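You operate a simulated robot arm through the tools that you are given. There is no shell and no other tool.

You run a simulated robot arm. Do the job below in one go: nothing can be reset, and whatever is moved stays where it is left.

JOB
Switch off what was left on in the car: both stalks, hazard lights, heater fan.
Fine: the key goes off last.

It is judged by the outcome, as a careful person would: the job done as asked, and still so three seconds after it is handed in. It fails if anything else is knocked over, pushed out of place, dropped, spilled or broken.

ROBOT AND FRAMES
A 7-joint arm with a two-finger parallel gripper, fixed in place. Base frame: the origin is on the floor under the middle of its stand, x ahead of it, y to its left, z up; the work surface is at about z = 400. Units: mm, rad, N and s.
With the tool pointing down near the work surface it reaches from about 280 to 840 mm from the base axis. Its first joint turns from -2.496 to 2.496 rad. Payload 3 kg.
The TCP is the grasp point between the finger pads, 30 mm short of the fingertips. In the tool frame z runs along the fingers and y along their closing line. The gripper opens to 94 mm. The fingers are 28 mm wide and 10 mm thick; the gripper's body (50 by 96 mm) begins 55 mm behind the TCP.
Orientation is that of the tool frame in the base frame, as a unit quaternion [x, y, z, w]. With the fingers straight down and closing along the base's y, the tool's x points along the base's -x, its y along +y and its z along -z.

CONTROLS
- The arm moves only by the tool servo_tool. Its argument "plan" is a list of rows, each a list of 6 numbers: the shift along the base's x, y, z in mm, then the turn, a rotation vector about the base's x, y, z in rad. In form: [[x, y, z, rx, ry, rz], ...]. A call has 1 to 20 rows; each row shifts and turns the commanded pose from where the row before left it. "gripper" is the finger opening in mm, from 0 to 94, set as the call begins (left out, the last holds). Rows are played at 5 a second. More than 50 mm and 0.15 rad between two rows, or a gripper value outside its range, and nothing of the call is played. A pose out of reach is approached as far as the arm can. The call stops where the force on the tool passes 60 N (or 10 N more than at its start, if that is more) or the arm is blocked; 0.2 s more then pass. Each finger travels about 72 mm/s and halts on what it meets, pressing with about 35 N; the grip force reading is that of the motor and also rises with nothing between the fingers. The clock runs only during rows and for 0.2 s after the last one: add rows that do not move to give the fingers time. The reply holds the time, the measured pose of the TCP, the force on the tool along the base axes, the opening and the grip force, in the units named above and with some noise, with the torque about the TCP (base axes, N m) and any sound that the robot's microphone picked up.
- Cameras (640 x 400 px; columns grow to the right, rows downward): "scene" is fixed at [400, 503.1, 1307.7]; the picture's right is [0.97, -0.26, 0.00], its down [-0.20, -0.75, -0.63] and it looks along [0.16, 0.61, -0.77] (base axes); focal length 214 px, centre (320, 200). "wrist" rides on the gripper at [76, 14, -103] in the tool frame; the picture's right is [-0.18, 0.98, 0.00], its down [-0.75, -0.14, -0.64] and it looks along [-0.63, -0.12, 0.77] (tool axes); focal length 243 px, centre (320, 200). There is no depth. A picture from a camera that has moved, and an enlarged one, comes with that camera's place and axes in the base frame and with its lens.
- capture(camera): a new picture of that camera. The clock stands still meanwhile.
- zoom(camera, box): a new picture of the part [left, top, right, bottom] of that camera's present view, enlarged. The clock stands still meanwhile.
- sign_off(): hands the job in; it is judged then, once.

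Places have to be worked out from the pictures, the camera data and where the tool is seen. Open the gripper and draw the arm clear of the work before you hand the job in, unless the task says otherwise.

The tools are called after "Call:" as name(argument=value, ...) on one line, values as JSON. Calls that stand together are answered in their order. servo_tool: Moves the arm, as the interface text tells. Its arguments: {"type":"object","properties":{"plan":{"type":"array"},"gripper":{"type":"number"}},"required":["plan"]} The other tools are called the same way: capture (camera) takes a picture; zoom (camera, box) takes an enlarged picture of a part of a camera's view; sign_off () hands the job in.

At the start:

```text
time_s: 0.0
eef_pos: [93.8, 642.8, 1138.3]
ee_rot: [0.001, 1.0, 0.001, 0.001]
force: [0.5, 0.8, 0.6]
ft_torque: [-0.01, 0.02, 0.02]
gripper_width: 93.8
gripper_force: 0.1
```

scene: 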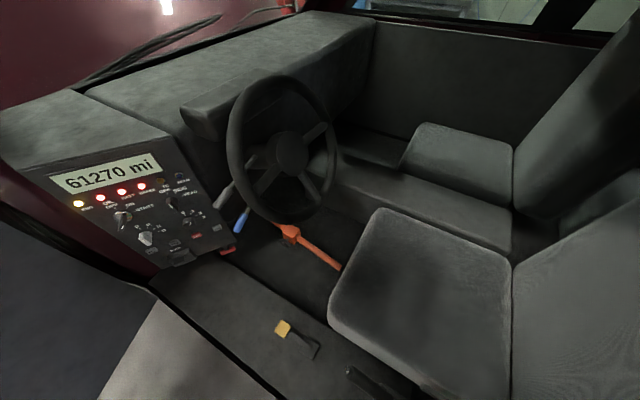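
wrist: 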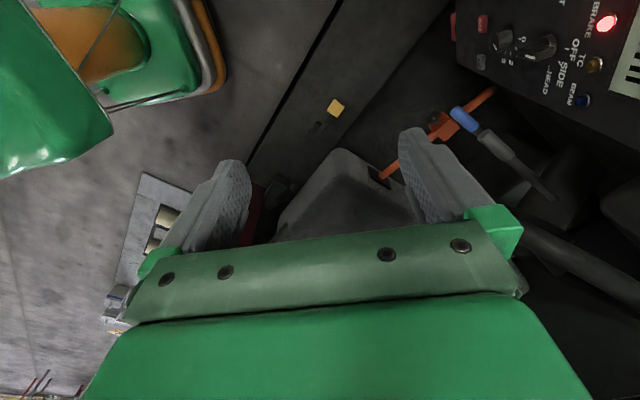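

I'll start by looking closely at the dashboard and the steering column before moving anything.

Call:
zoom(camera="scene", box=[40, 140, 240, 270])

Call:
zoom(camera="scene", box=[200, 70, 360, 280])

Call:
zoom(camera="wrist", box=[380, 0, 640, 210])

Call:
zoom(camera="scene", box=[60, 165, 160, 260])

Call:
zoom(camera="scene", box=[140, 165, 240, 260])

```text
3.08 times, centred on (140, 205) of scene
camera zoom: at [400.0, 503.1, 1307.7], right [0.97, -0.26, 0.0], down [-0.2, -0.75, -0.63], along [0.16, 0.61, -0.77], focal length 660 px, centre (874, 185)
```

zoom: 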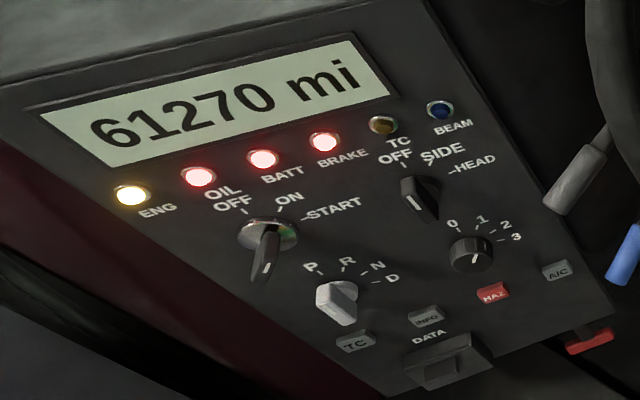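

```text
1.90 times, centred on (280, 175) of scene
camera zoom: at [400.0, 503.1, 1307.7], right [0.97, -0.26, 0.0], down [-0.2, -0.75, -0.63], along [0.16, 0.61, -0.77], focal length 408 px, centre (396, 248)
```

zoom: 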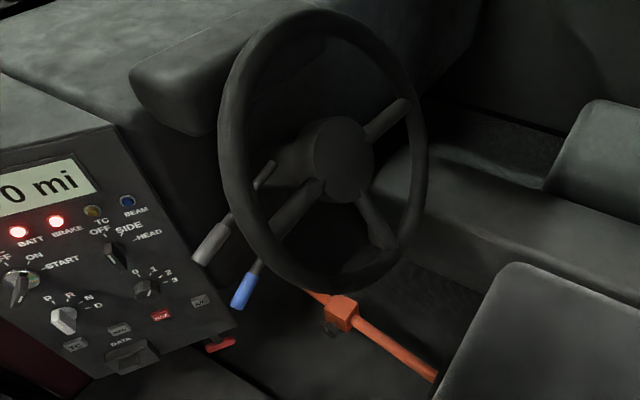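

```text
1.90 times, centred on (510, 105) of wrist
camera zoom: at [17.8, 657.9, 1241.1], right [0.18, 0.98, 0.0], down [0.75, -0.14, 0.64], along [0.63, -0.12, -0.77], focal length 462 px, centre (-42, 381)
```

zoom: 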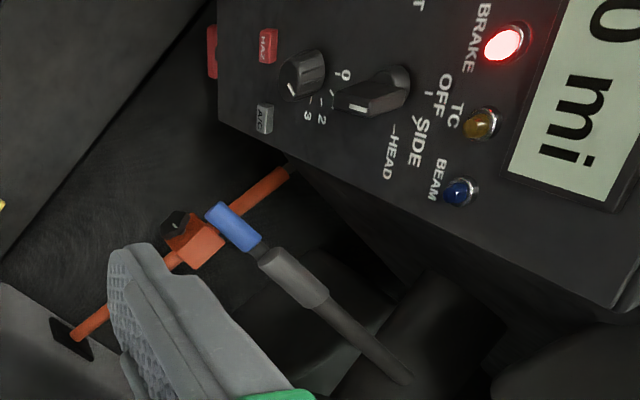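

```text
4.21 times, centred on (110, 212) of scene
camera zoom: at [400.0, 503.1, 1307.7], right [0.97, -0.26, 0.0], down [-0.2, -0.75, -0.63], along [0.16, 0.61, -0.77], focal length 903 px, centre (1204, 147)
```

zoom: 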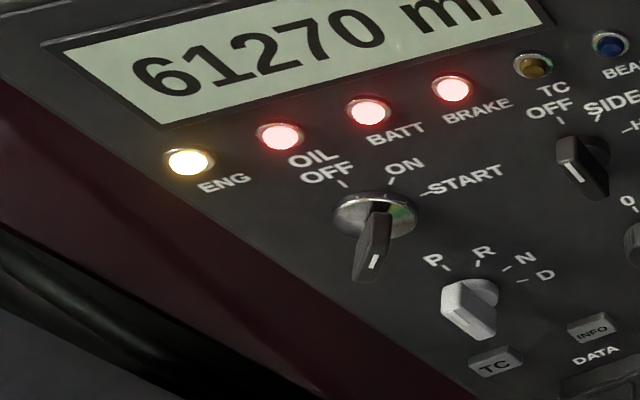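

```text
4.21 times, centred on (190, 212) of scene
camera zoom: at [400.0, 503.1, 1307.7], right [0.97, -0.26, 0.0], down [-0.2, -0.75, -0.63], along [0.16, 0.61, -0.77], focal length 903 px, centre (867, 147)
```

zoom: 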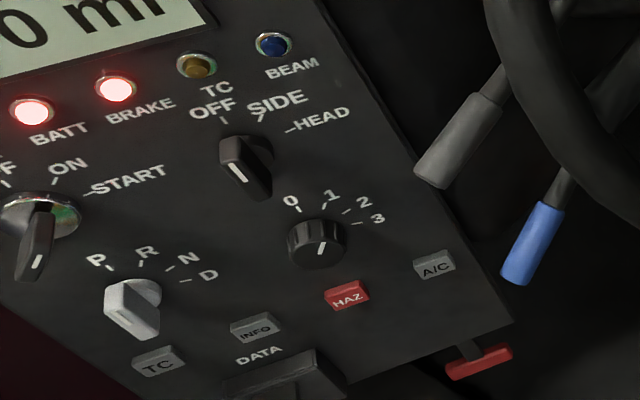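

The panel triangulates to an upright plane at about y≈940, facing the robot: fan at about (121, 933, 780) and HAZ at about (109, 940, 705). The stalk tips are near (240, 890, 875) and (244, 900, 740). I'll turn the tool to point along +y while staying well clear at this height.

Call:
servo_tool(plan=[[0, -10, 0, 0.1309, 0, 0], [0, -10, 0, 0.1309, 0, 0], [0, -10, 0, 0.1309, 0, 0], [0, -10, 0, 0.1309, 0, 0], [0, -10, 0, 0.1309, 0, 0], [0, -10, 0, 0.1309, 0, 0], [0, -10, 0, 0.1309, 0, 0], [0, -10, 0, 0.1309, 0, 0], [0, 0, 0, 0.1309, 0, 0], [0, 0, 0, 0.1309, 0, 0], [0, 0, 0, 0.1309, 0, 0], [0, 0, 0, 0.1309, 0, 0], [0, 0, 0, 0, 0, 0], [0, 0, 0, 0, 0, 0]], gripper=60)

```text
time_s: 3.0
eef_pos: [101.8, 652.3, 1173.4]
ee_rot: [0.0, 0.707, 0.707, 0.0]
force: [0.6, -0.2, -0.2]
ft_torque: [0.04, 0.02, -0.01]
gripper_width: 59.8
gripper_force: 0.1
out of reach, approached as far as the arm can: row 9, 10, 11, 12
```

The turn is done, with the arm near a fold limit at this spot. I'll look from both cameras.

Call:
capture(camera="scene")

Call:
capture(camera="wrist")

```text
taken
```

scene: 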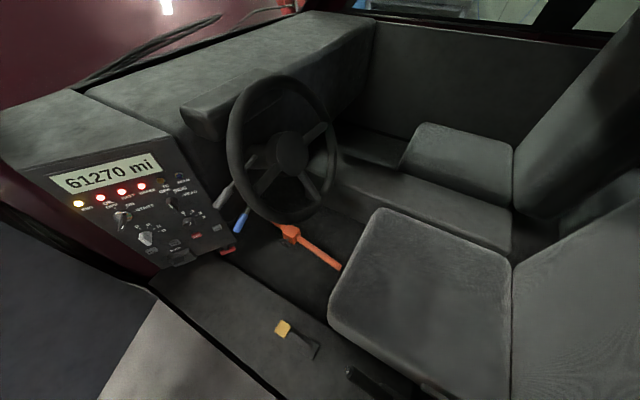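

```text
taken
camera wrist: at [26.1, 550.7, 1187.7], right [0.18, 0.0, 0.98], down [0.75, -0.64, -0.14], along [0.63, 0.77, -0.12], focal length 243 px, centre (320, 200)
```

wrist: 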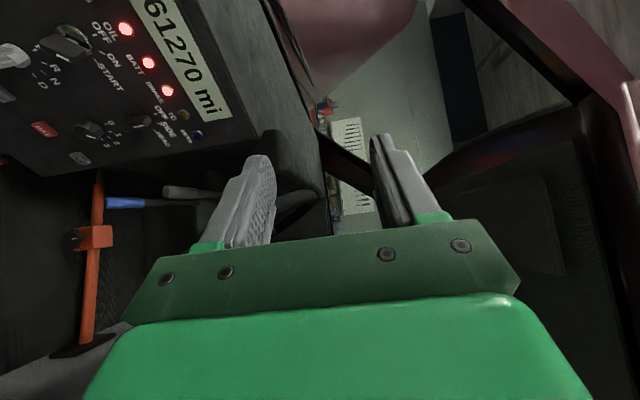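

Tool is level and pointing at the dash. Next I'll lower the tool and roll it a quarter turn so the fingers close horizontally and the camera sits above, staying far from everything.

Call:
servo_tool(plan=[[0, 5, -16, 0, 0.1309, 0], [0, 5, -16, 0, 0.1309, 0], [0, 5, -16, 0, 0.1309, 0], [0, 5, -16, 0, 0.1309, 0], [0, 5, -16, 0, 0.1309, 0], [0, 5, -16, 0, 0.1309, 0], [0, 5, -16, 0, 0.1309, 0], [0, 5, -16, 0, 0.1309, 0], [0, 5, -16, 0, 0.1309, 0], [0, 5, -16, 0, 0.1309, 0], [0, 5, -16, 0, 0.1309, 0], [0, 5, -16, 0, 0.1309, 0], [0, 0, 0, 0, 0, 0]])

```text
time_s: 5.8
eef_pos: [102.0, 711.7, 981.1]
ee_rot: [0.501, 0.5, 0.5, -0.5]
force: [0.2, 0.0, -0.2]
ft_torque: [0.02, 0.03, 0.03]
gripper_width: 60.0
gripper_force: 0.1
```

The roll worked: tool z points along +y and tool x points up. I'll take the view from above the gripper.

Call:
capture(camera="wrist")

Call:
capture(camera="scene")

```text
taken
camera wrist: at [116.7, 611.1, 1057.5], right [0.98, 0.0, -0.19], down [-0.14, -0.64, -0.75], along [-0.12, 0.77, -0.63], focal length 243 px, centre (320, 200)
```

wrist: 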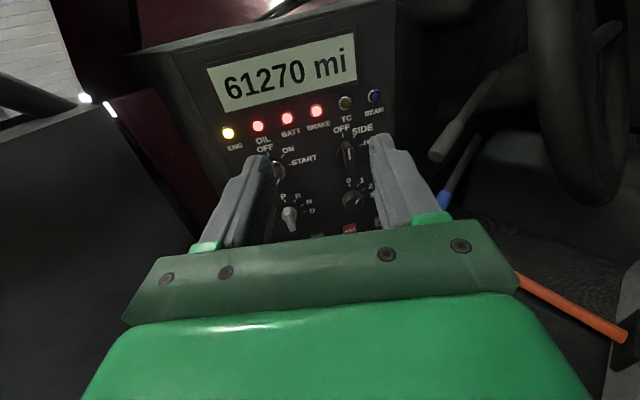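

```text
taken
```

scene: 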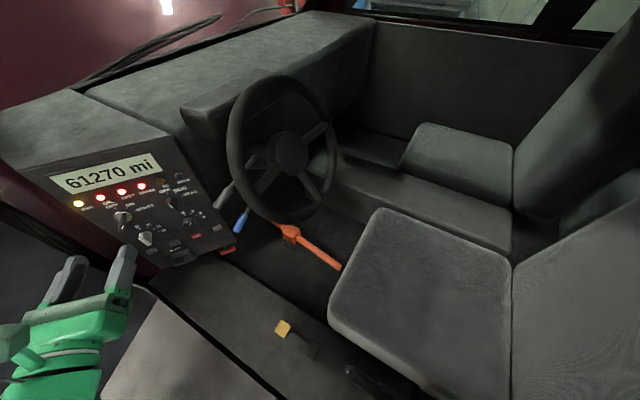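

Good frontal view of the panel. I'll zoom in to read the control positions.

Call:
zoom(camera="wrist", box=[220, 90, 390, 240])

Call:
zoom(camera="wrist", box=[400, 50, 560, 230])

Call:
zoom(camera="wrist", box=[320, 140, 400, 240])

Call:
zoom(camera="wrist", box=[250, 140, 330, 240])

```text
2.67 times, centred on (305, 165) of wrist
camera zoom: at [116.7, 611.1, 1057.5], right [0.98, 0.0, -0.19], down [-0.14, -0.64, -0.75], along [-0.12, 0.77, -0.63], focal length 647 px, centre (360, 293)
```

zoom: 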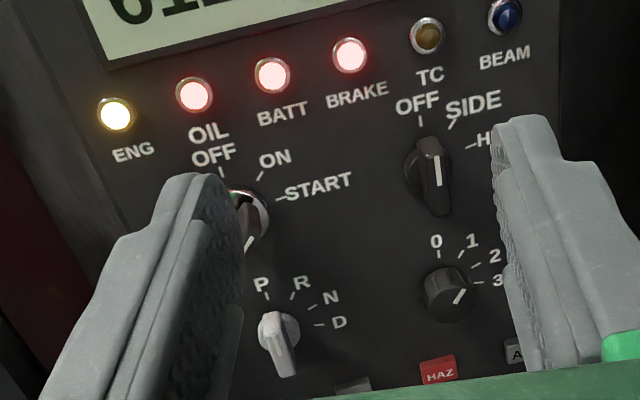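

```text
2.22 times, centred on (480, 140) of wrist
camera zoom: at [116.7, 611.1, 1057.5], right [0.98, 0.0, -0.19], down [-0.14, -0.64, -0.75], along [-0.12, 0.77, -0.63], focal length 539 px, centre (-36, 333)
```

zoom: 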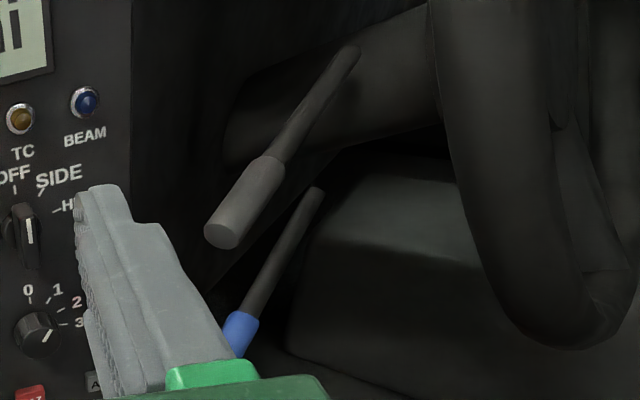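

```text
4.00 times, centred on (360, 190) of wrist
camera zoom: at [116.7, 611.1, 1057.5], right [0.98, 0.0, -0.19], down [-0.14, -0.64, -0.75], along [-0.12, 0.77, -0.63], focal length 970 px, centre (160, 240)
```

zoom: 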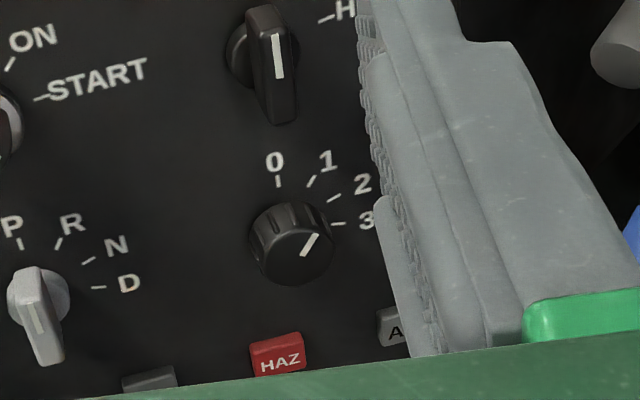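

```text
4.00 times, centred on (290, 190) of wrist
camera zoom: at [116.7, 611.1, 1057.5], right [0.98, 0.0, -0.19], down [-0.14, -0.64, -0.75], along [-0.12, 0.77, -0.63], focal length 970 px, centre (440, 240)
```

zoom: 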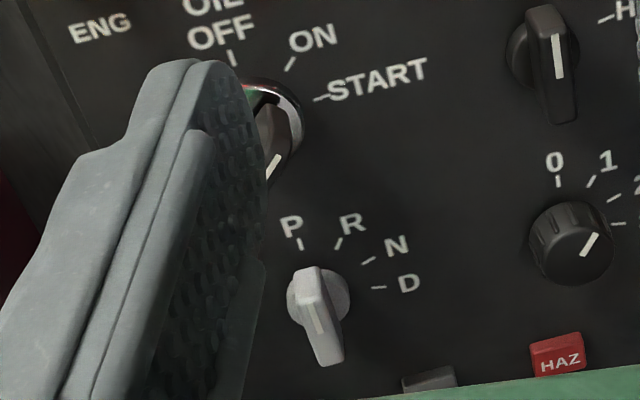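

Readings: fan pointer at 1 (off is straight up), key at ON, gear at P and lights OFF. I'll shift sideways for a clear view of the two stalks and the column.

Call:
servo_tool(plan=[[20, 0, 0, 0, 0, 0], [20, 0, 0, 0, 0, 0], [20, 0, 0, 0, 0, 0], [20, 0, 0, 0, 0, 0], [20, 0, 0, 0, 0, 0], [20, 0, 0, 0, 0, 0], [0, 0, 0, 0, 0, 0]], gripper=94)

Call:
capture(camera="wrist")

```text
time_s: 7.4
eef_pos: [222.0, 712.3, 981.4]
ee_rot: [0.501, 0.5, 0.499, -0.5]
force: [-0.5, 0.4, -1.2]
ft_torque: [0.02, -0.03, -0.01]
gripper_width: 93.8
gripper_force: 0.0
```

```text
taken
camera wrist: at [236.4, 610.8, 1057.2], right [0.98, 0.0, -0.18], down [-0.14, -0.64, -0.75], along [-0.12, 0.77, -0.63], focal length 243 px, centre (320, 200)
```

wrist: 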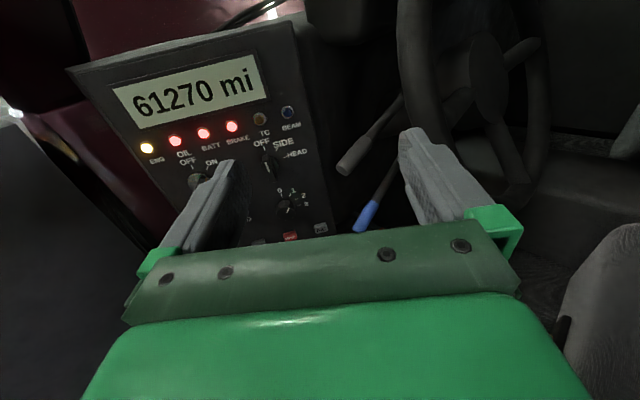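

Call:
zoom(camera="wrist", box=[320, 60, 440, 240])

Call:
zoom(camera="wrist", box=[250, 140, 340, 245])

Call:
zoom(camera="scene", box=[210, 140, 310, 250])

Call:
zoom(camera="wrist", box=[180, 130, 330, 245])

```text
2.22 times, centred on (380, 150) of wrist
camera zoom: at [236.4, 610.8, 1057.2], right [0.98, 0.0, -0.18], down [-0.14, -0.64, -0.75], along [-0.12, 0.77, -0.63], focal length 539 px, centre (187, 311)
```

zoom: 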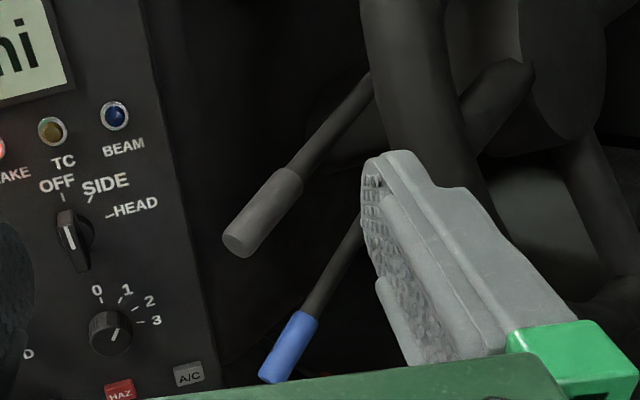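

```text
3.81 times, centred on (295, 192) of wrist
camera zoom: at [236.4, 610.8, 1057.2], right [0.98, 0.0, -0.18], down [-0.14, -0.64, -0.75], along [-0.12, 0.77, -0.63], focal length 924 px, centre (415, 229)
```

zoom: 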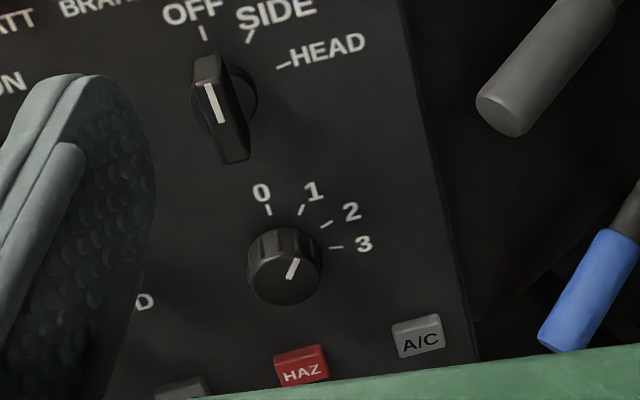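

```text
3.64 times, centred on (260, 195) of scene
camera zoom: at [400.0, 503.1, 1307.7], right [0.97, -0.26, 0.0], down [-0.2, -0.75, -0.63], along [0.16, 0.61, -0.77], focal length 780 px, centre (538, 218)
```

zoom: 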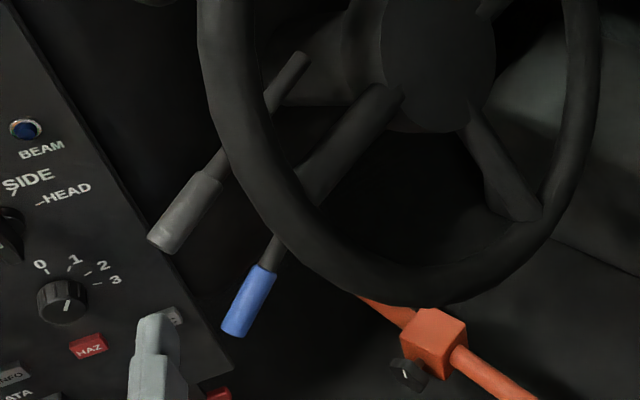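

```text
3.48 times, centred on (255, 188) of wrist
camera zoom: at [236.4, 610.8, 1057.2], right [0.98, 0.0, -0.18], down [-0.14, -0.64, -0.75], along [-0.12, 0.77, -0.63], focal length 844 px, centre (546, 244)
```

zoom: 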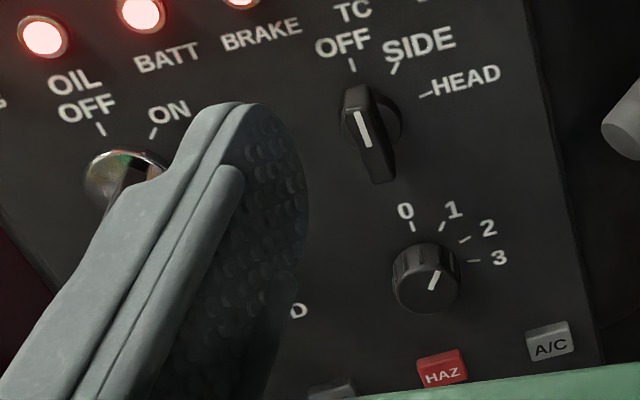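

Both stalks reach from the column to the driver's left and tilt downward, with roots near (350, 1000, 927) and (349, 1000, 829). The blue one droops more. I'll yaw the tool toward the column for a closer look at roots and any markings, staying above and clear of the rim.

Call:
servo_tool(plan=[[0, 8, 3, 0, 0, -0.117], [0, 8, 3, 0, 0, -0.117], [0, 8, 3, 0, 0, -0.117], [0, 8, 3, 0, 0, -0.117], [0, 8, 3, 0, 0, -0.117], [0, 8, 3, 0, 0, -0.117], [0, 0, 0, 0, 0, 0]])

Call:
capture(camera="wrist")

Call:
zoom(camera="wrist", box=[200, 60, 420, 240])

Call:
capture(camera="scene")

```text
time_s: 9.2
eef_pos: [320.1, 730.3, 1003.8]
ee_rot: [0.66, 0.252, 0.66, -0.258]
force: [-0.3, -0.2, 0.1]
ft_torque: [-0.01, 0.02, 0.0]
gripper_width: 93.9
gripper_force: 0.1
stopped in row 7: the arm was blocked; the commanded pose is now the measured one
```

```text
taken
camera wrist: at [254.7, 651.9, 1080.7], right [0.66, -0.73, -0.19], down [-0.57, -0.32, -0.75], along [0.49, 0.61, -0.63], focal length 243 px, centre (320, 200)
```

wrist: 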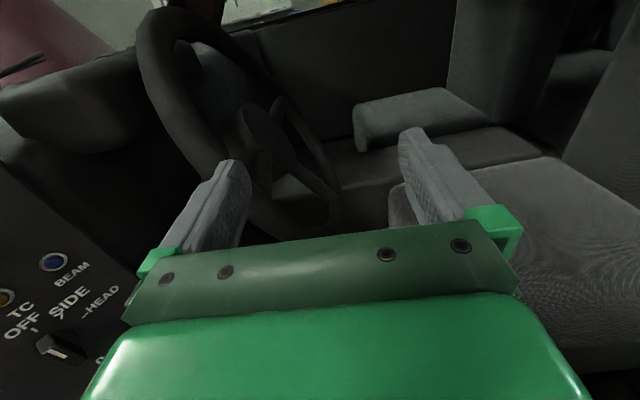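

```text
2.22 times, centred on (310, 150) of wrist
camera zoom: at [254.7, 651.9, 1080.7], right [0.66, -0.73, -0.19], down [-0.57, -0.32, -0.75], along [0.49, 0.61, -0.63], focal length 539 px, centre (342, 311)
```

zoom: 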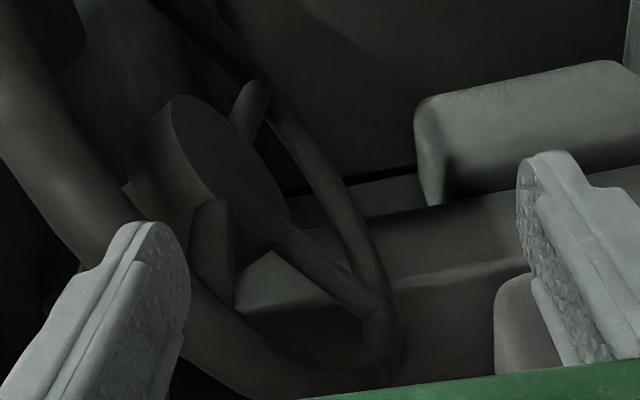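

```text
taken
```

scene: 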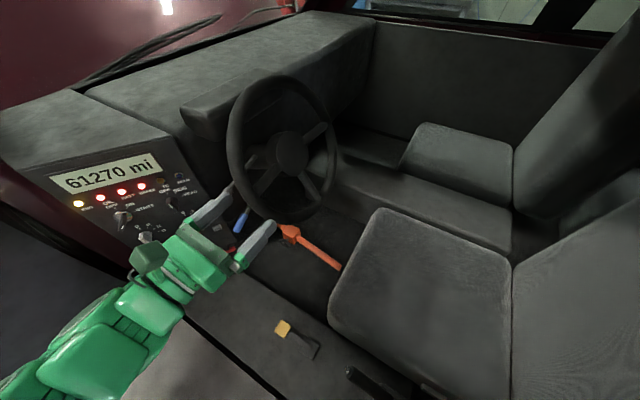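

The yaw hit some joint limit and the tool swung wide to x=320, touching nothing (forces are about zero). The tool is still clear, so I'll go back in small steps to the straight-ahead attitude.

Call:
servo_tool(plan=[[-10, -2, 0, 0, 0, 0.08], [-12, -2, 0, 0, 0, 0.08], [-12, -2, 0, 0, 0, 0.08], [-12, -2, 0, 0, 0, 0.08], [-12, -2, 0, 0, 0, 0.08], [0, 0, 0, 0, 0, 0]])

```text
time_s: 10.6
eef_pos: [256.5, 722.5, 1002.4]
ee_rot: [0.594, 0.382, 0.594, -0.384]
force: [0.4, -0.1, 0.7]
ft_torque: [-0.01, -0.03, 0.03]
gripper_width: 94.2
gripper_force: 0.0
```

Back under control at about 25° yaw. I'll check what is visible from here.

Call:
capture(camera="wrist")

Call:
zoom(camera="wrist", box=[160, 40, 340, 220])

```text
taken
camera wrist: at [227.3, 624.6, 1078.2], right [0.89, -0.41, -0.19], down [-0.4, -0.52, -0.75], along [0.21, 0.75, -0.63], focal length 243 px, centre (320, 200)
```

wrist: 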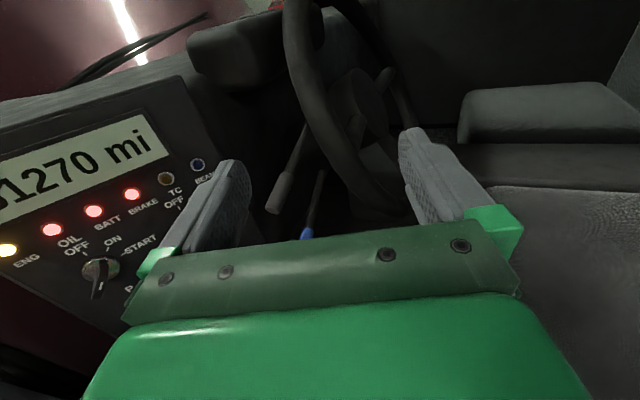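

```text
2.22 times, centred on (250, 130) of wrist
camera zoom: at [227.3, 624.6, 1078.2], right [0.89, -0.41, -0.19], down [-0.4, -0.52, -0.75], along [0.21, 0.75, -0.63], focal length 539 px, centre (476, 356)
```

zoom: 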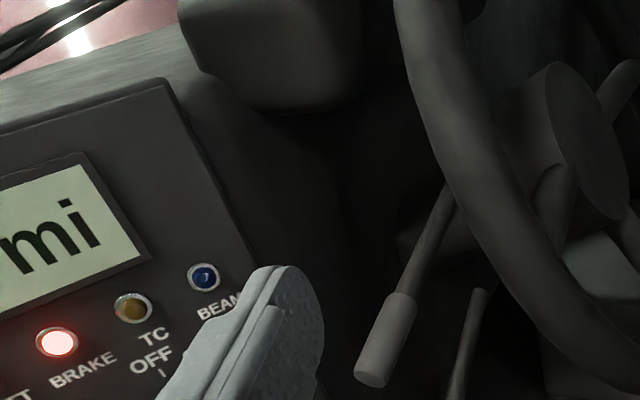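

The blue root triangulates to (347, 996, 830), so the blue stalk hangs about 30° down and the grey about 17° down; horizontal is the likely off position. I'll return to zero yaw and roll the fingers so they close vertically, ready to cage a stalk from above and below.

Call:
servo_tool(plan=[[-10, -5, -5, 0, 0, 0.106], [-10, -5, -5, 0, 0, 0.106], [-10, -5, -5, 0, 0, 0.106], [-10, -5, -5, 0, 0, 0.107], [0, 0, 0, 0, 0, 0]])

Call:
servo_tool(plan=[[0, 0, -5, 0, -0.1309, 0], [0, 0, -5, 0, -0.1309, 0], [0, 0, -5, 0, -0.1309, 0], [0, 0, -5, 0, -0.1309, 0], [0, 0, -5, 0, -0.1309, 0], [0, 0, -5, 0, -0.1309, 0], [0, 0, -5, 0, -0.1309, 0], [0, 0, -5, 0, -0.1309, 0], [0, 0, -5, 0, -0.1309, 0], [0, 0, -5, 0, -0.1309, 0], [0, 0, -5, 0, -0.1309, 0], [0, 0, -5, 0, -0.1309, 0], [0, 0, 0, 0, 0, 0]])

Call:
capture(camera="wrist")

```text
time_s: 11.8
eef_pos: [215.2, 703.8, 982.6]
ee_rot: [0.5, 0.499, 0.5, -0.5]
force: [0.2, -0.5, 0.2]
ft_torque: [-0.02, 0.01, 0.01]
gripper_width: 94.1
gripper_force: 0.0
```

```text
time_s: 14.6
eef_pos: [215.7, 702.6, 921.0]
ee_rot: [0.001, 0.706, 0.708, -0.001]
force: [0.6, 0.0, -0.3]
ft_torque: [0.01, 0.0, 0.0]
gripper_width: 94.0
gripper_force: 0.1
```

```text
taken
camera wrist: at [140.4, 601.6, 935.8], right [0.19, 0.0, 0.98], down [0.75, -0.64, -0.14], along [0.63, 0.77, -0.12], focal length 243 px, centre (320, 200)
```

wrist: 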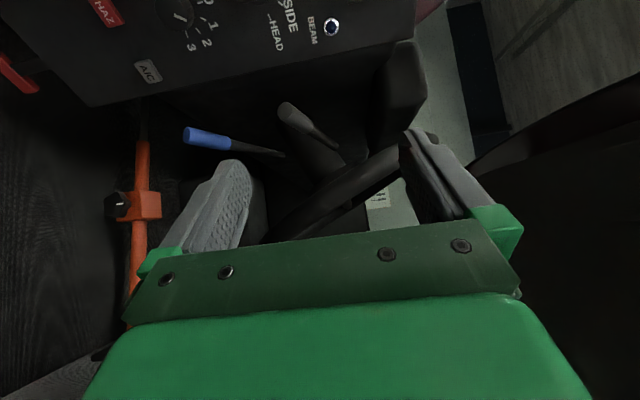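

Here image-right is up. Both stalks are seen from the left side; I'll zoom to measure their tilt.

Call:
zoom(camera="wrist", box=[170, 80, 360, 210])

Call:
zoom(camera="wrist", box=[60, 0, 220, 110])

```text
3.08 times, centred on (265, 145) of wrist
camera zoom: at [140.4, 601.6, 935.8], right [0.19, 0.0, 0.98], down [0.75, -0.64, -0.14], along [0.63, 0.77, -0.12], focal length 746 px, centre (489, 369)
```

zoom: 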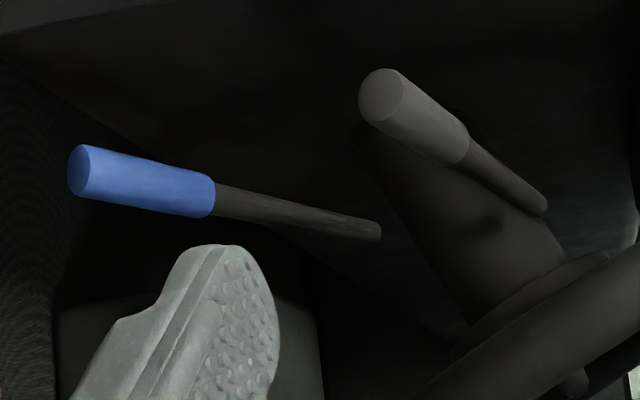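

```text
3.64 times, centred on (140, 55) of wrist
camera zoom: at [140.4, 601.6, 935.8], right [0.19, 0.0, 0.98], down [0.75, -0.64, -0.14], along [0.63, 0.77, -0.12], focal length 882 px, centre (974, 727)
```

zoom: 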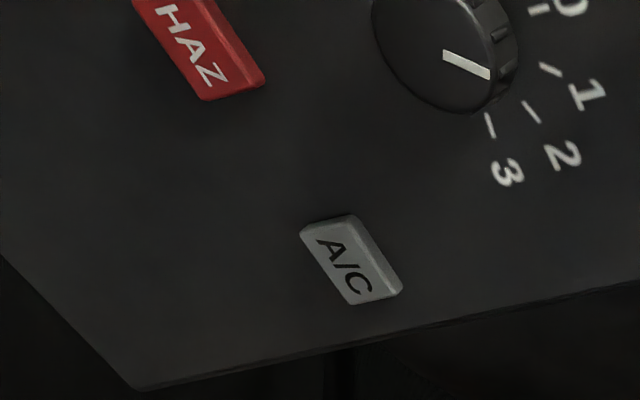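

Consistent fixes: grey tip (234, 888, 877), root (350, 997, 928), about 18° down; blue tip (245, 898, 743), root (347, 995, 830), about 32° down. I'll line up in front of the grey tip with the fingers spread vertically to 60 mm, stopping short to check.

Call:
servo_tool(plan=[[9, 20, -13, 0, 0, 0], [9, 20, -13, 0, 0, 0], [10, 20, -14, 0, 0, 0], [0, 20, 0, 0, 0, 0], [0, 15, 0, 0, 0, 0], [0, 0, 0, 0, 0, 0]], gripper=62)

Call:
capture(camera="wrist")

Call:
capture(camera="scene")

```text
time_s: 16.0
eef_pos: [243.7, 797.8, 880.7]
ee_rot: [0.001, 0.707, 0.708, -0.001]
force: [-0.2, -0.2, 0.1]
ft_torque: [-0.02, 0.0, 0.02]
gripper_width: 62.1
gripper_force: 0.1
```

```text
taken
camera wrist: at [168.8, 696.8, 895.5], right [0.19, 0.0, 0.98], down [0.75, -0.64, -0.15], along [0.63, 0.77, -0.12], focal length 243 px, centre (320, 200)
```

wrist: 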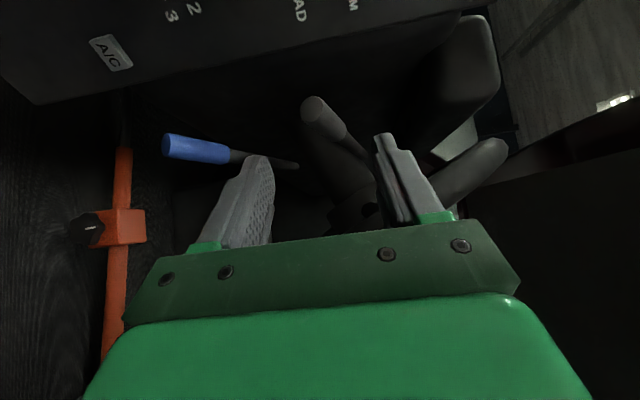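

```text
taken
```

scene: 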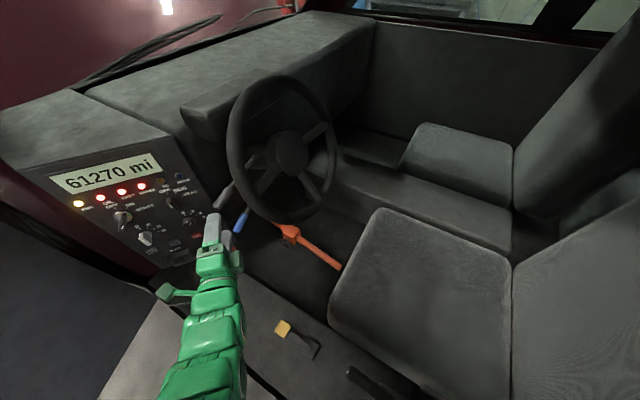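

The grey stalk tip lies between the fingers. I'll zoom to verify the vertical centring and the wheel-rim clearance.

Call:
zoom(camera="wrist", box=[210, 70, 530, 250])

Call:
zoom(camera="scene", box=[180, 130, 310, 290])

```text
2.00 times, centred on (370, 160) of wrist
camera zoom: at [168.8, 696.8, 895.5], right [0.19, 0.0, 0.98], down [0.75, -0.64, -0.15], along [0.63, 0.77, -0.12], focal length 485 px, centre (220, 280)
```

zoom: 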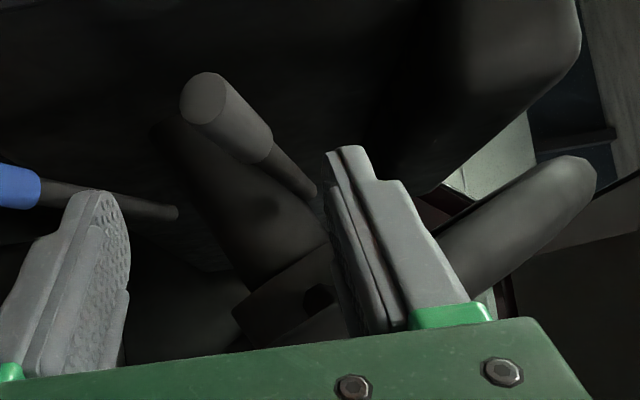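

```text
2.50 times, centred on (245, 210) of scene
camera zoom: at [400.0, 503.1, 1307.7], right [0.97, -0.26, 0.0], down [-0.2, -0.75, -0.63], along [0.16, 0.61, -0.77], focal length 536 px, centre (508, 175)
```

zoom: 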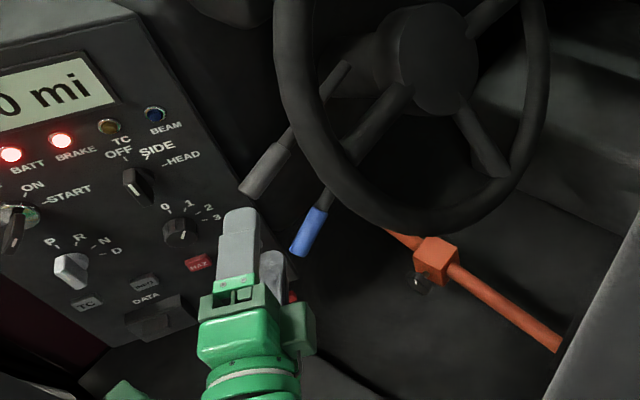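

Geometry agrees, and the rim stays about 25 mm or more from the hand. I'll slide forward so the grey handle sits between the fingers, slowly.

Call:
servo_tool(plan=[[0, 10, 0, 0, 0, 0], [0, 10, 0, 0, 0, 0], [0, 10, 0, 0, 0, 0], [0, 10, 0, 0, 0, 0], [0, 10, 0, 0, 0, 0], [0, 10, 0, 0, 0, 0], [0, 0, 0, 0, 0, 0]])

Call:
zoom(camera="wrist", box=[210, 70, 530, 250])

Call:
zoom(camera="scene", box=[180, 130, 310, 290])

```text
time_s: 17.6
eef_pos: [245.2, 857.5, 880.9]
ee_rot: [0.001, 0.706, 0.708, -0.002]
force: [0.0, 0.3, 0.6]
ft_torque: [-0.01, 0.03, 0.01]
gripper_width: 62.2
gripper_force: 0.1
```

```text
2.00 times, centred on (370, 160) of wrist
camera zoom: at [168.3, 756.7, 895.6], right [0.19, 0.0, 0.98], down [0.75, -0.64, -0.14], along [0.63, 0.77, -0.12], focal length 485 px, centre (220, 280)
```

zoom: 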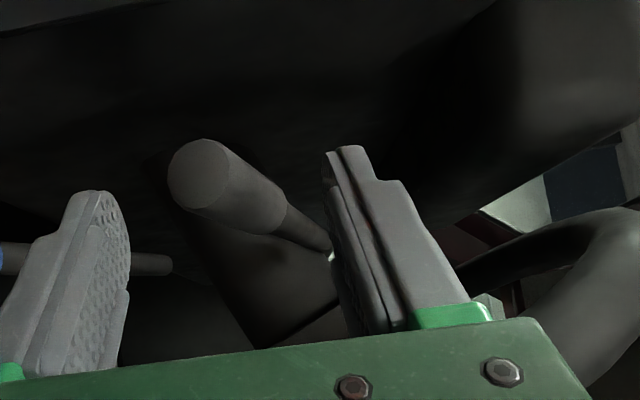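

```text
2.50 times, centred on (245, 210) of scene
camera zoom: at [400.0, 503.1, 1307.7], right [0.97, -0.26, 0.0], down [-0.2, -0.75, -0.63], along [0.16, 0.61, -0.77], focal length 536 px, centre (508, 175)
```

zoom: 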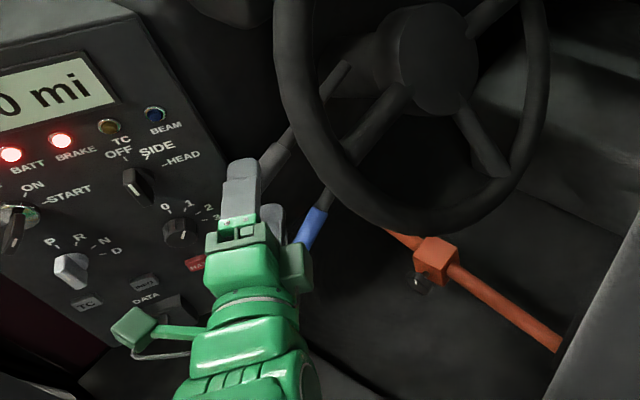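

The tip is between the fingers with no contact. I'll move on the last 32 mm.

Call:
servo_tool(plan=[[0, 8, 0, 0, 0, 0], [0, 8, 0, 0, 0, 0], [0, 8, 0, 0, 0, 0], [0, 8, 0, 0, 0, 0], [0, 0, 0, 0, 0, 0]])

Call:
zoom(camera="wrist", box=[210, 70, 530, 250])

Call:
zoom(camera="scene", box=[180, 130, 310, 290])

```text
time_s: 18.8
eef_pos: [242.6, 890.9, 881.5]
ee_rot: [0.002, 0.707, 0.707, -0.001]
force: [0.1, -0.4, 0.4]
ft_torque: [0.03, -0.01, 0.0]
gripper_width: 61.9
gripper_force: 0.1
```

```text
2.00 times, centred on (370, 160) of wrist
camera zoom: at [168.1, 788.5, 896.1], right [0.19, 0.0, 0.98], down [0.75, -0.64, -0.15], along [0.63, 0.77, -0.12], focal length 485 px, centre (220, 280)
```

zoom: 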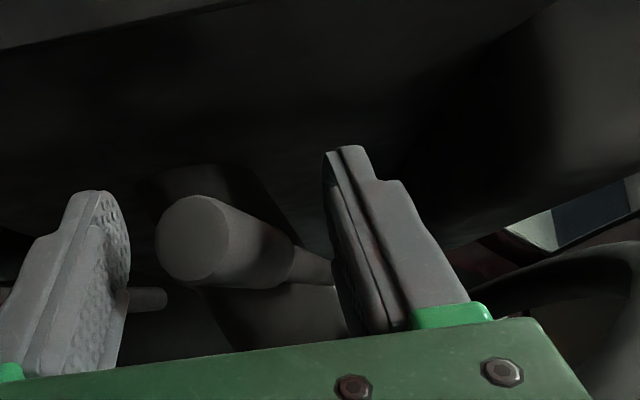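

```text
2.50 times, centred on (245, 210) of scene
camera zoom: at [400.0, 503.1, 1307.7], right [0.97, -0.26, 0.0], down [-0.2, -0.75, -0.63], along [0.16, 0.61, -0.77], focal length 536 px, centre (508, 175)
```

zoom: 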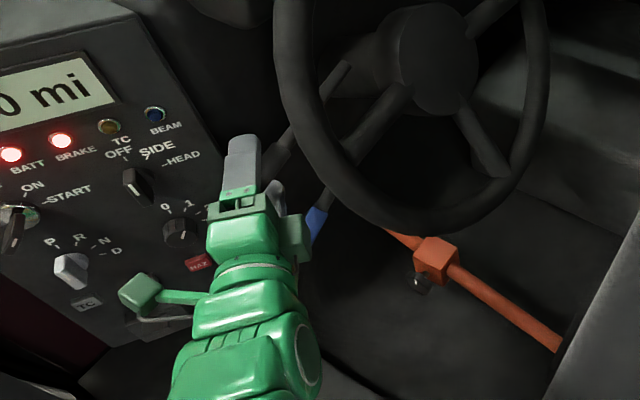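

The handle is caged with clearance on both sides. I'll narrow the opening to 48 mm and raise in small steps, watching force and sound for detents.

Call:
servo_tool(plan=[[0, 0, 0, 0, 0, 0], [0, 0, 4, 0, 0, 0], [0, 0, 4, 0, 0, 0], [0, 0, 4, 0, 0, 0], [0, 0, 4, 0, 0, 0], [0, 0, 0, 0, 0, 0]], gripper=48)

Call:
zoom(camera="wrist", box=[210, 70, 530, 250])

```text
time_s: 20.2
eef_pos: [245.2, 890.1, 897.9]
ee_rot: [0.001, 0.706, 0.708, -0.001]
force: [0.8, -0.3, -1.3]
ft_torque: [0.02, -0.02, -0.01]
gripper_width: 48.5
gripper_force: 0.5
```

```text
2.00 times, centred on (370, 160) of wrist
camera zoom: at [168.8, 788.5, 911.7], right [0.19, 0.0, 0.98], down [0.75, -0.64, -0.14], along [0.63, 0.77, -0.12], focal length 485 px, centre (220, 280)
```

zoom: 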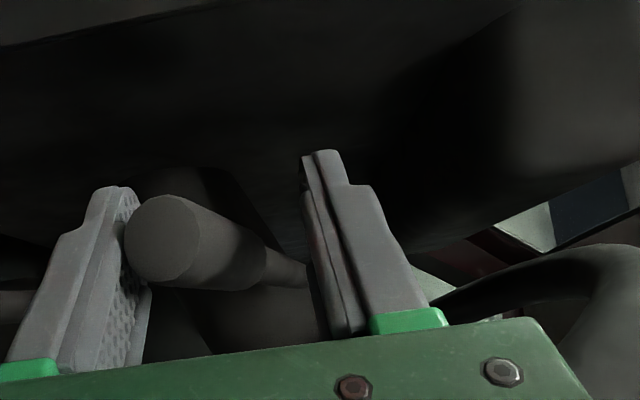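

The lower finger has just made contact (about 1 N). Continuing up gently.

Call:
servo_tool(plan=[[0, 0, 3, 0, 0, 0], [0, 0, 3, 0, 0, 0], [0, 0, 3, 0, 0, 0], [0, 0, 3, 0, 0, 0], [0, 0, 0, 0, 0, 0]])

Call:
zoom(camera="wrist", box=[210, 70, 530, 250])

```text
time_s: 21.4
eef_pos: [243.6, 890.5, 910.5]
ee_rot: [0.002, 0.707, 0.708, -0.001]
force: [-0.3, 0.4, 0.4]
ft_torque: [0.01, -0.02, 0.02]
gripper_width: 48.1
gripper_force: 0.0
```

```text
2.00 times, centred on (370, 160) of wrist
camera zoom: at [167.8, 788.8, 923.9], right [0.19, 0.0, 0.98], down [0.75, -0.64, -0.14], along [0.63, 0.77, -0.12], focal length 485 px, centre (220, 280)
```

zoom: 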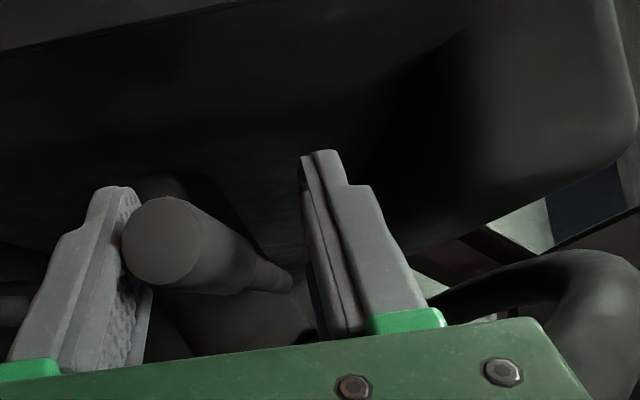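

The stalk is moving up with the finger with almost no resistance. Continuing.

Call:
servo_tool(plan=[[0, 0, 3, 0, 0, 0], [0, 0, 3, 0, 0, 0], [0, 0, 3, 0, 0, 0], [0, 0, 3, 0, 0, 0], [0, 0, 0, 0, 0, 0]])

Call:
zoom(camera="wrist", box=[210, 70, 530, 250])

Call:
zoom(camera="scene", box=[180, 130, 310, 290])

```text
time_s: 22.6
eef_pos: [245.3, 889.4, 922.1]
ee_rot: [0.002, 0.706, 0.708, -0.002]
force: [-0.7, -0.3, -0.2]
ft_torque: [0.05, -0.04, -0.01]
gripper_width: 47.9
gripper_force: 0.0
```

```text
2.00 times, centred on (370, 160) of wrist
camera zoom: at [168.7, 788.4, 936.2], right [0.19, 0.0, 0.98], down [0.75, -0.64, -0.14], along [0.63, 0.77, -0.12], focal length 485 px, centre (220, 280)
```

zoom: 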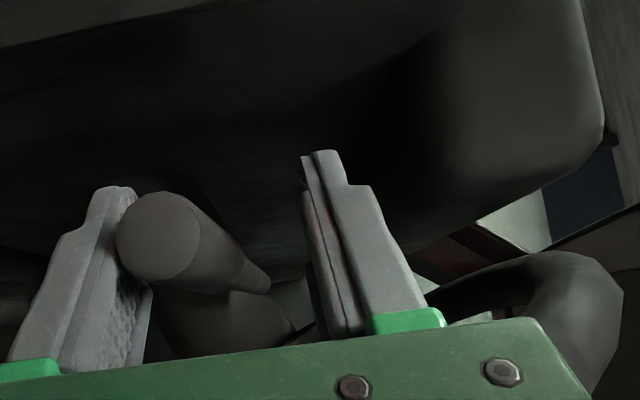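

```text
2.50 times, centred on (245, 210) of scene
camera zoom: at [400.0, 503.1, 1307.7], right [0.97, -0.26, 0.0], down [-0.2, -0.75, -0.63], along [0.16, 0.61, -0.77], focal length 536 px, centre (508, 175)
```

zoom: 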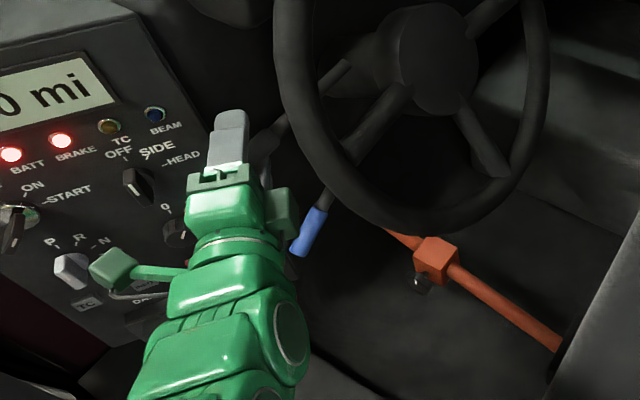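

Tip is now at z≈909, root at 928. I'll continue toward horizontal, watching for a force increase or click.

Call:
servo_tool(plan=[[0, 0, 3, 0, 0, 0], [0, 0, 3, 0, 0, 0], [0, 0, 3, 0, 0, 0], [0, 0, 0, 0, 0, 0]])

Call:
servo_tool(plan=[[0, 0, 3, 0, 0, 0], [0, 0, 3, 0, 0, 0], [0, 0, 0, 0, 0, 0]])

Call:
zoom(camera="wrist", box=[210, 70, 530, 250])

Call:
zoom(camera="scene", box=[180, 130, 310, 290])

```text
time_s: 23.6
eef_pos: [244.7, 890.7, 929.8]
ee_rot: [0.002, 0.706, 0.708, -0.001]
force: [0.1, -0.4, -0.3]
ft_torque: [0.0, -0.01, -0.02]
gripper_width: 48.2
gripper_force: 0.1
```

```text
time_s: 24.4
eef_pos: [244.2, 890.3, 937.4]
ee_rot: [0.001, 0.707, 0.707, -0.001]
force: [0.5, -0.8, -0.4]
ft_torque: [0.05, -0.02, 0.02]
gripper_width: 48.7
gripper_force: 0.6
```

```text
2.00 times, centred on (370, 160) of wrist
camera zoom: at [168.7, 788.5, 950.9], right [0.19, 0.0, 0.98], down [0.75, -0.64, -0.14], along [0.63, 0.77, -0.12], focal length 485 px, centre (220, 280)
```

zoom: 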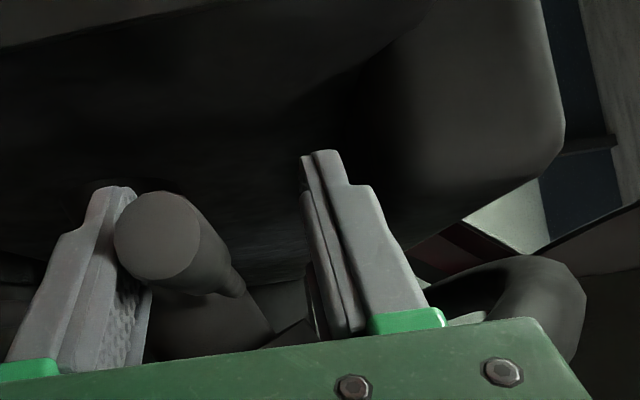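

```text
2.50 times, centred on (245, 210) of scene
camera zoom: at [400.0, 503.1, 1307.7], right [0.97, -0.26, 0.0], down [-0.2, -0.75, -0.63], along [0.16, 0.61, -0.77], focal length 536 px, centre (508, 175)
```

zoom: 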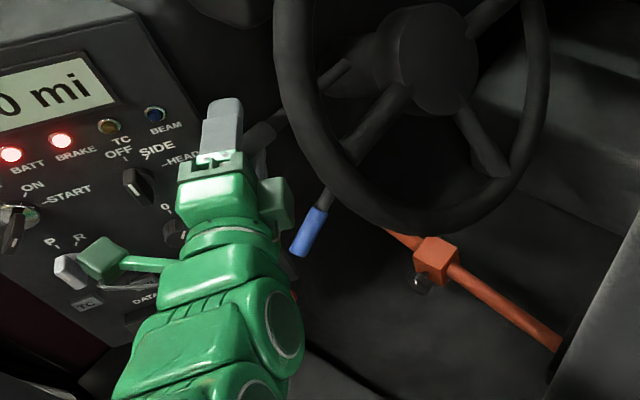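

The stalk is within about 2° of horizontal. I'll go a few more mm to see whether there is a stop there.

Call:
servo_tool(plan=[[0, 0, 2, 0, 0, 0], [0, 0, 2, 0, 0, 0], [0, 0, 0, 0, 0, 0]])

Call:
servo_tool(plan=[[0, 0, 2, 0, 0, 0], [0, 0, 0, 0, 0, 0], [0, 0, 0, 0, 0, 0]])

Call:
zoom(camera="wrist", box=[210, 70, 530, 250])

```text
time_s: 25.2
eef_pos: [243.7, 891.4, 940.3]
ee_rot: [0.001, 0.707, 0.707, -0.001]
force: [-1.3, -0.3, -1.3]
ft_torque: [0.04, 0.01, 0.02]
gripper_width: 48.9
gripper_force: 0.4
```

```text
time_s: 26.0
eef_pos: [244.1, 889.5, 941.4]
ee_rot: [0.001, 0.707, 0.708, -0.001]
force: [0.5, 0.2, -0.5]
ft_torque: [0.02, 0.01, 0.0]
gripper_width: 48.5
gripper_force: 0.7
```

```text
2.00 times, centred on (370, 160) of wrist
camera zoom: at [168.3, 788.6, 956.7], right [0.19, 0.0, 0.98], down [0.75, -0.64, -0.14], along [0.63, 0.77, -0.12], focal length 485 px, centre (220, 280)
```

zoom: 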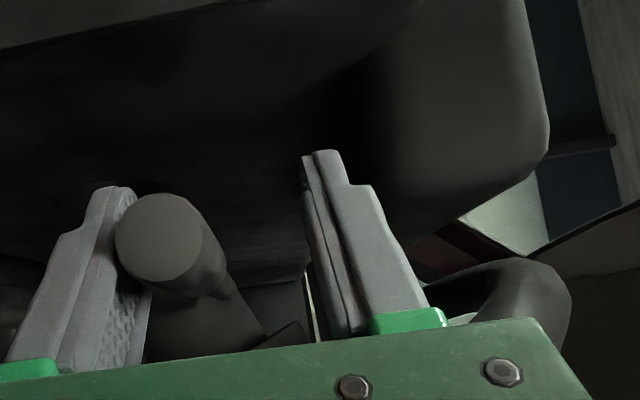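

Tip z≈929 and root z≈930, so the grey stalk is level, with no stop felt. I'll open the fingers to release it and see whether it stays.

Call:
servo_tool(plan=[[0, 0, 0, 0, 0, 0], [0, 0, 0, 0, 0, 0], [0, 0, 0, 0, 0, 0], [0, 0, 0, 0, 0, 0], [0, 0, 0, 0, 0, 0]], gripper=64)

Call:
zoom(camera="wrist", box=[210, 70, 530, 250])

```text
time_s: 27.2
eef_pos: [245.8, 890.8, 943.7]
ee_rot: [0.002, 0.706, 0.708, -0.001]
force: [-0.2, -0.8, -0.1]
ft_torque: [0.02, 0.05, 0.02]
gripper_width: 63.9
gripper_force: 0.1
```

```text
2.00 times, centred on (370, 160) of wrist
camera zoom: at [168.4, 788.5, 956.7], right [0.19, 0.0, 0.98], down [0.75, -0.64, -0.14], along [0.63, 0.77, -0.12], focal length 485 px, centre (220, 280)
```

zoom: 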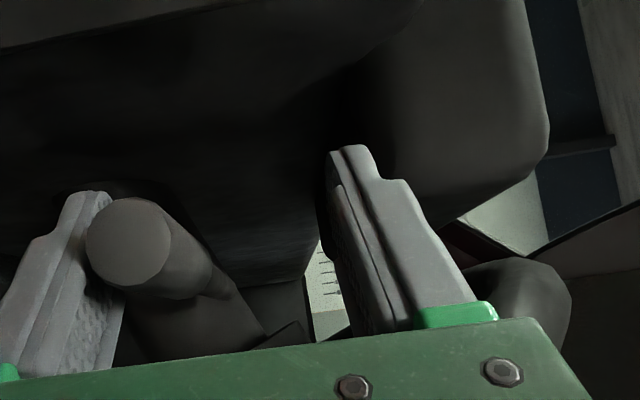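

The stalk sagged with the finger, so it isn't held at level and something pulls it back down. The off detent is probably higher. I'll close the cage to 48 mm again and keep raising, listening for a click.

Call:
servo_tool(plan=[[0, 0, 0, 0, 0, 0], [0, 0, 0, 0, 0, 0], [0, 0, 3, 0, 0, 0], [0, 0, 3, 0, 0, 0], [0, 0, 3, 0, 0, 0], [0, 0, 0, 0, 0, 0]], gripper=48)

Call:
servo_tool(plan=[[0, 0, 3, 0, 0, 0], [0, 0, 3, 0, 0, 0], [0, 0, 3, 0, 0, 0], [0, 0, 0, 0, 0, 0]])

Call:
zoom(camera="wrist", box=[210, 70, 530, 250])

```text
time_s: 28.6
eef_pos: [244.6, 890.5, 950.7]
ee_rot: [0.001, 0.706, 0.708, -0.001]
force: [-0.3, 0.0, -1.2]
ft_torque: [-0.01, 0.02, -0.01]
gripper_width: 48.3
gripper_force: 0.0
```

```text
time_s: 29.6
eef_pos: [243.4, 889.8, 961.2]
ee_rot: [0.001, 0.706, 0.708, -0.001]
force: [-0.8, -0.9, 0.3]
ft_torque: [-0.02, -0.02, -0.03]
gripper_width: 47.9
gripper_force: 0.0
```

```text
2.00 times, centred on (370, 160) of wrist
camera zoom: at [168.4, 788.8, 975.0], right [0.19, 0.0, 0.98], down [0.75, -0.64, -0.14], along [0.63, 0.77, -0.12], focal length 485 px, centre (220, 280)
```

zoom: 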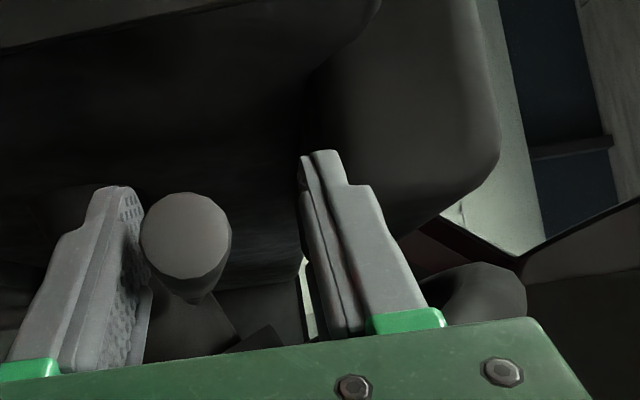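

The stalk is about 9° above level, resting on the finger, with no click yet. Continuing upward gently.

Call:
servo_tool(plan=[[0, 0, 3, 0, 0, 0], [0, 0, 3, 0, 0, 0], [0, 0, 3, 0, 0, 0], [0, 0, 0, 0, 0, 0]])

Call:
zoom(camera="wrist", box=[210, 70, 530, 250])

```text
time_s: 30.6
eef_pos: [244.0, 890.1, 968.6]
ee_rot: [0.001, 0.706, 0.708, -0.002]
force: [-0.5, 0.2, 0.5]
ft_torque: [0.03, -0.01, -0.04]
gripper_width: 48.1
gripper_force: 0.0
```

```text
2.00 times, centred on (370, 160) of wrist
camera zoom: at [168.5, 788.9, 983.9], right [0.19, 0.0, 0.98], down [0.75, -0.64, -0.14], along [0.63, 0.77, -0.12], focal length 485 px, centre (220, 280)
```

zoom: 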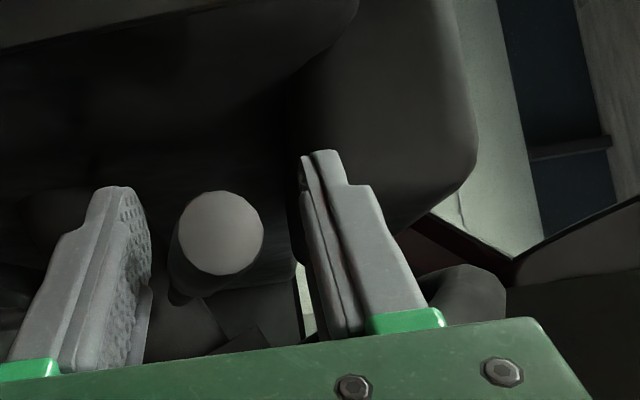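

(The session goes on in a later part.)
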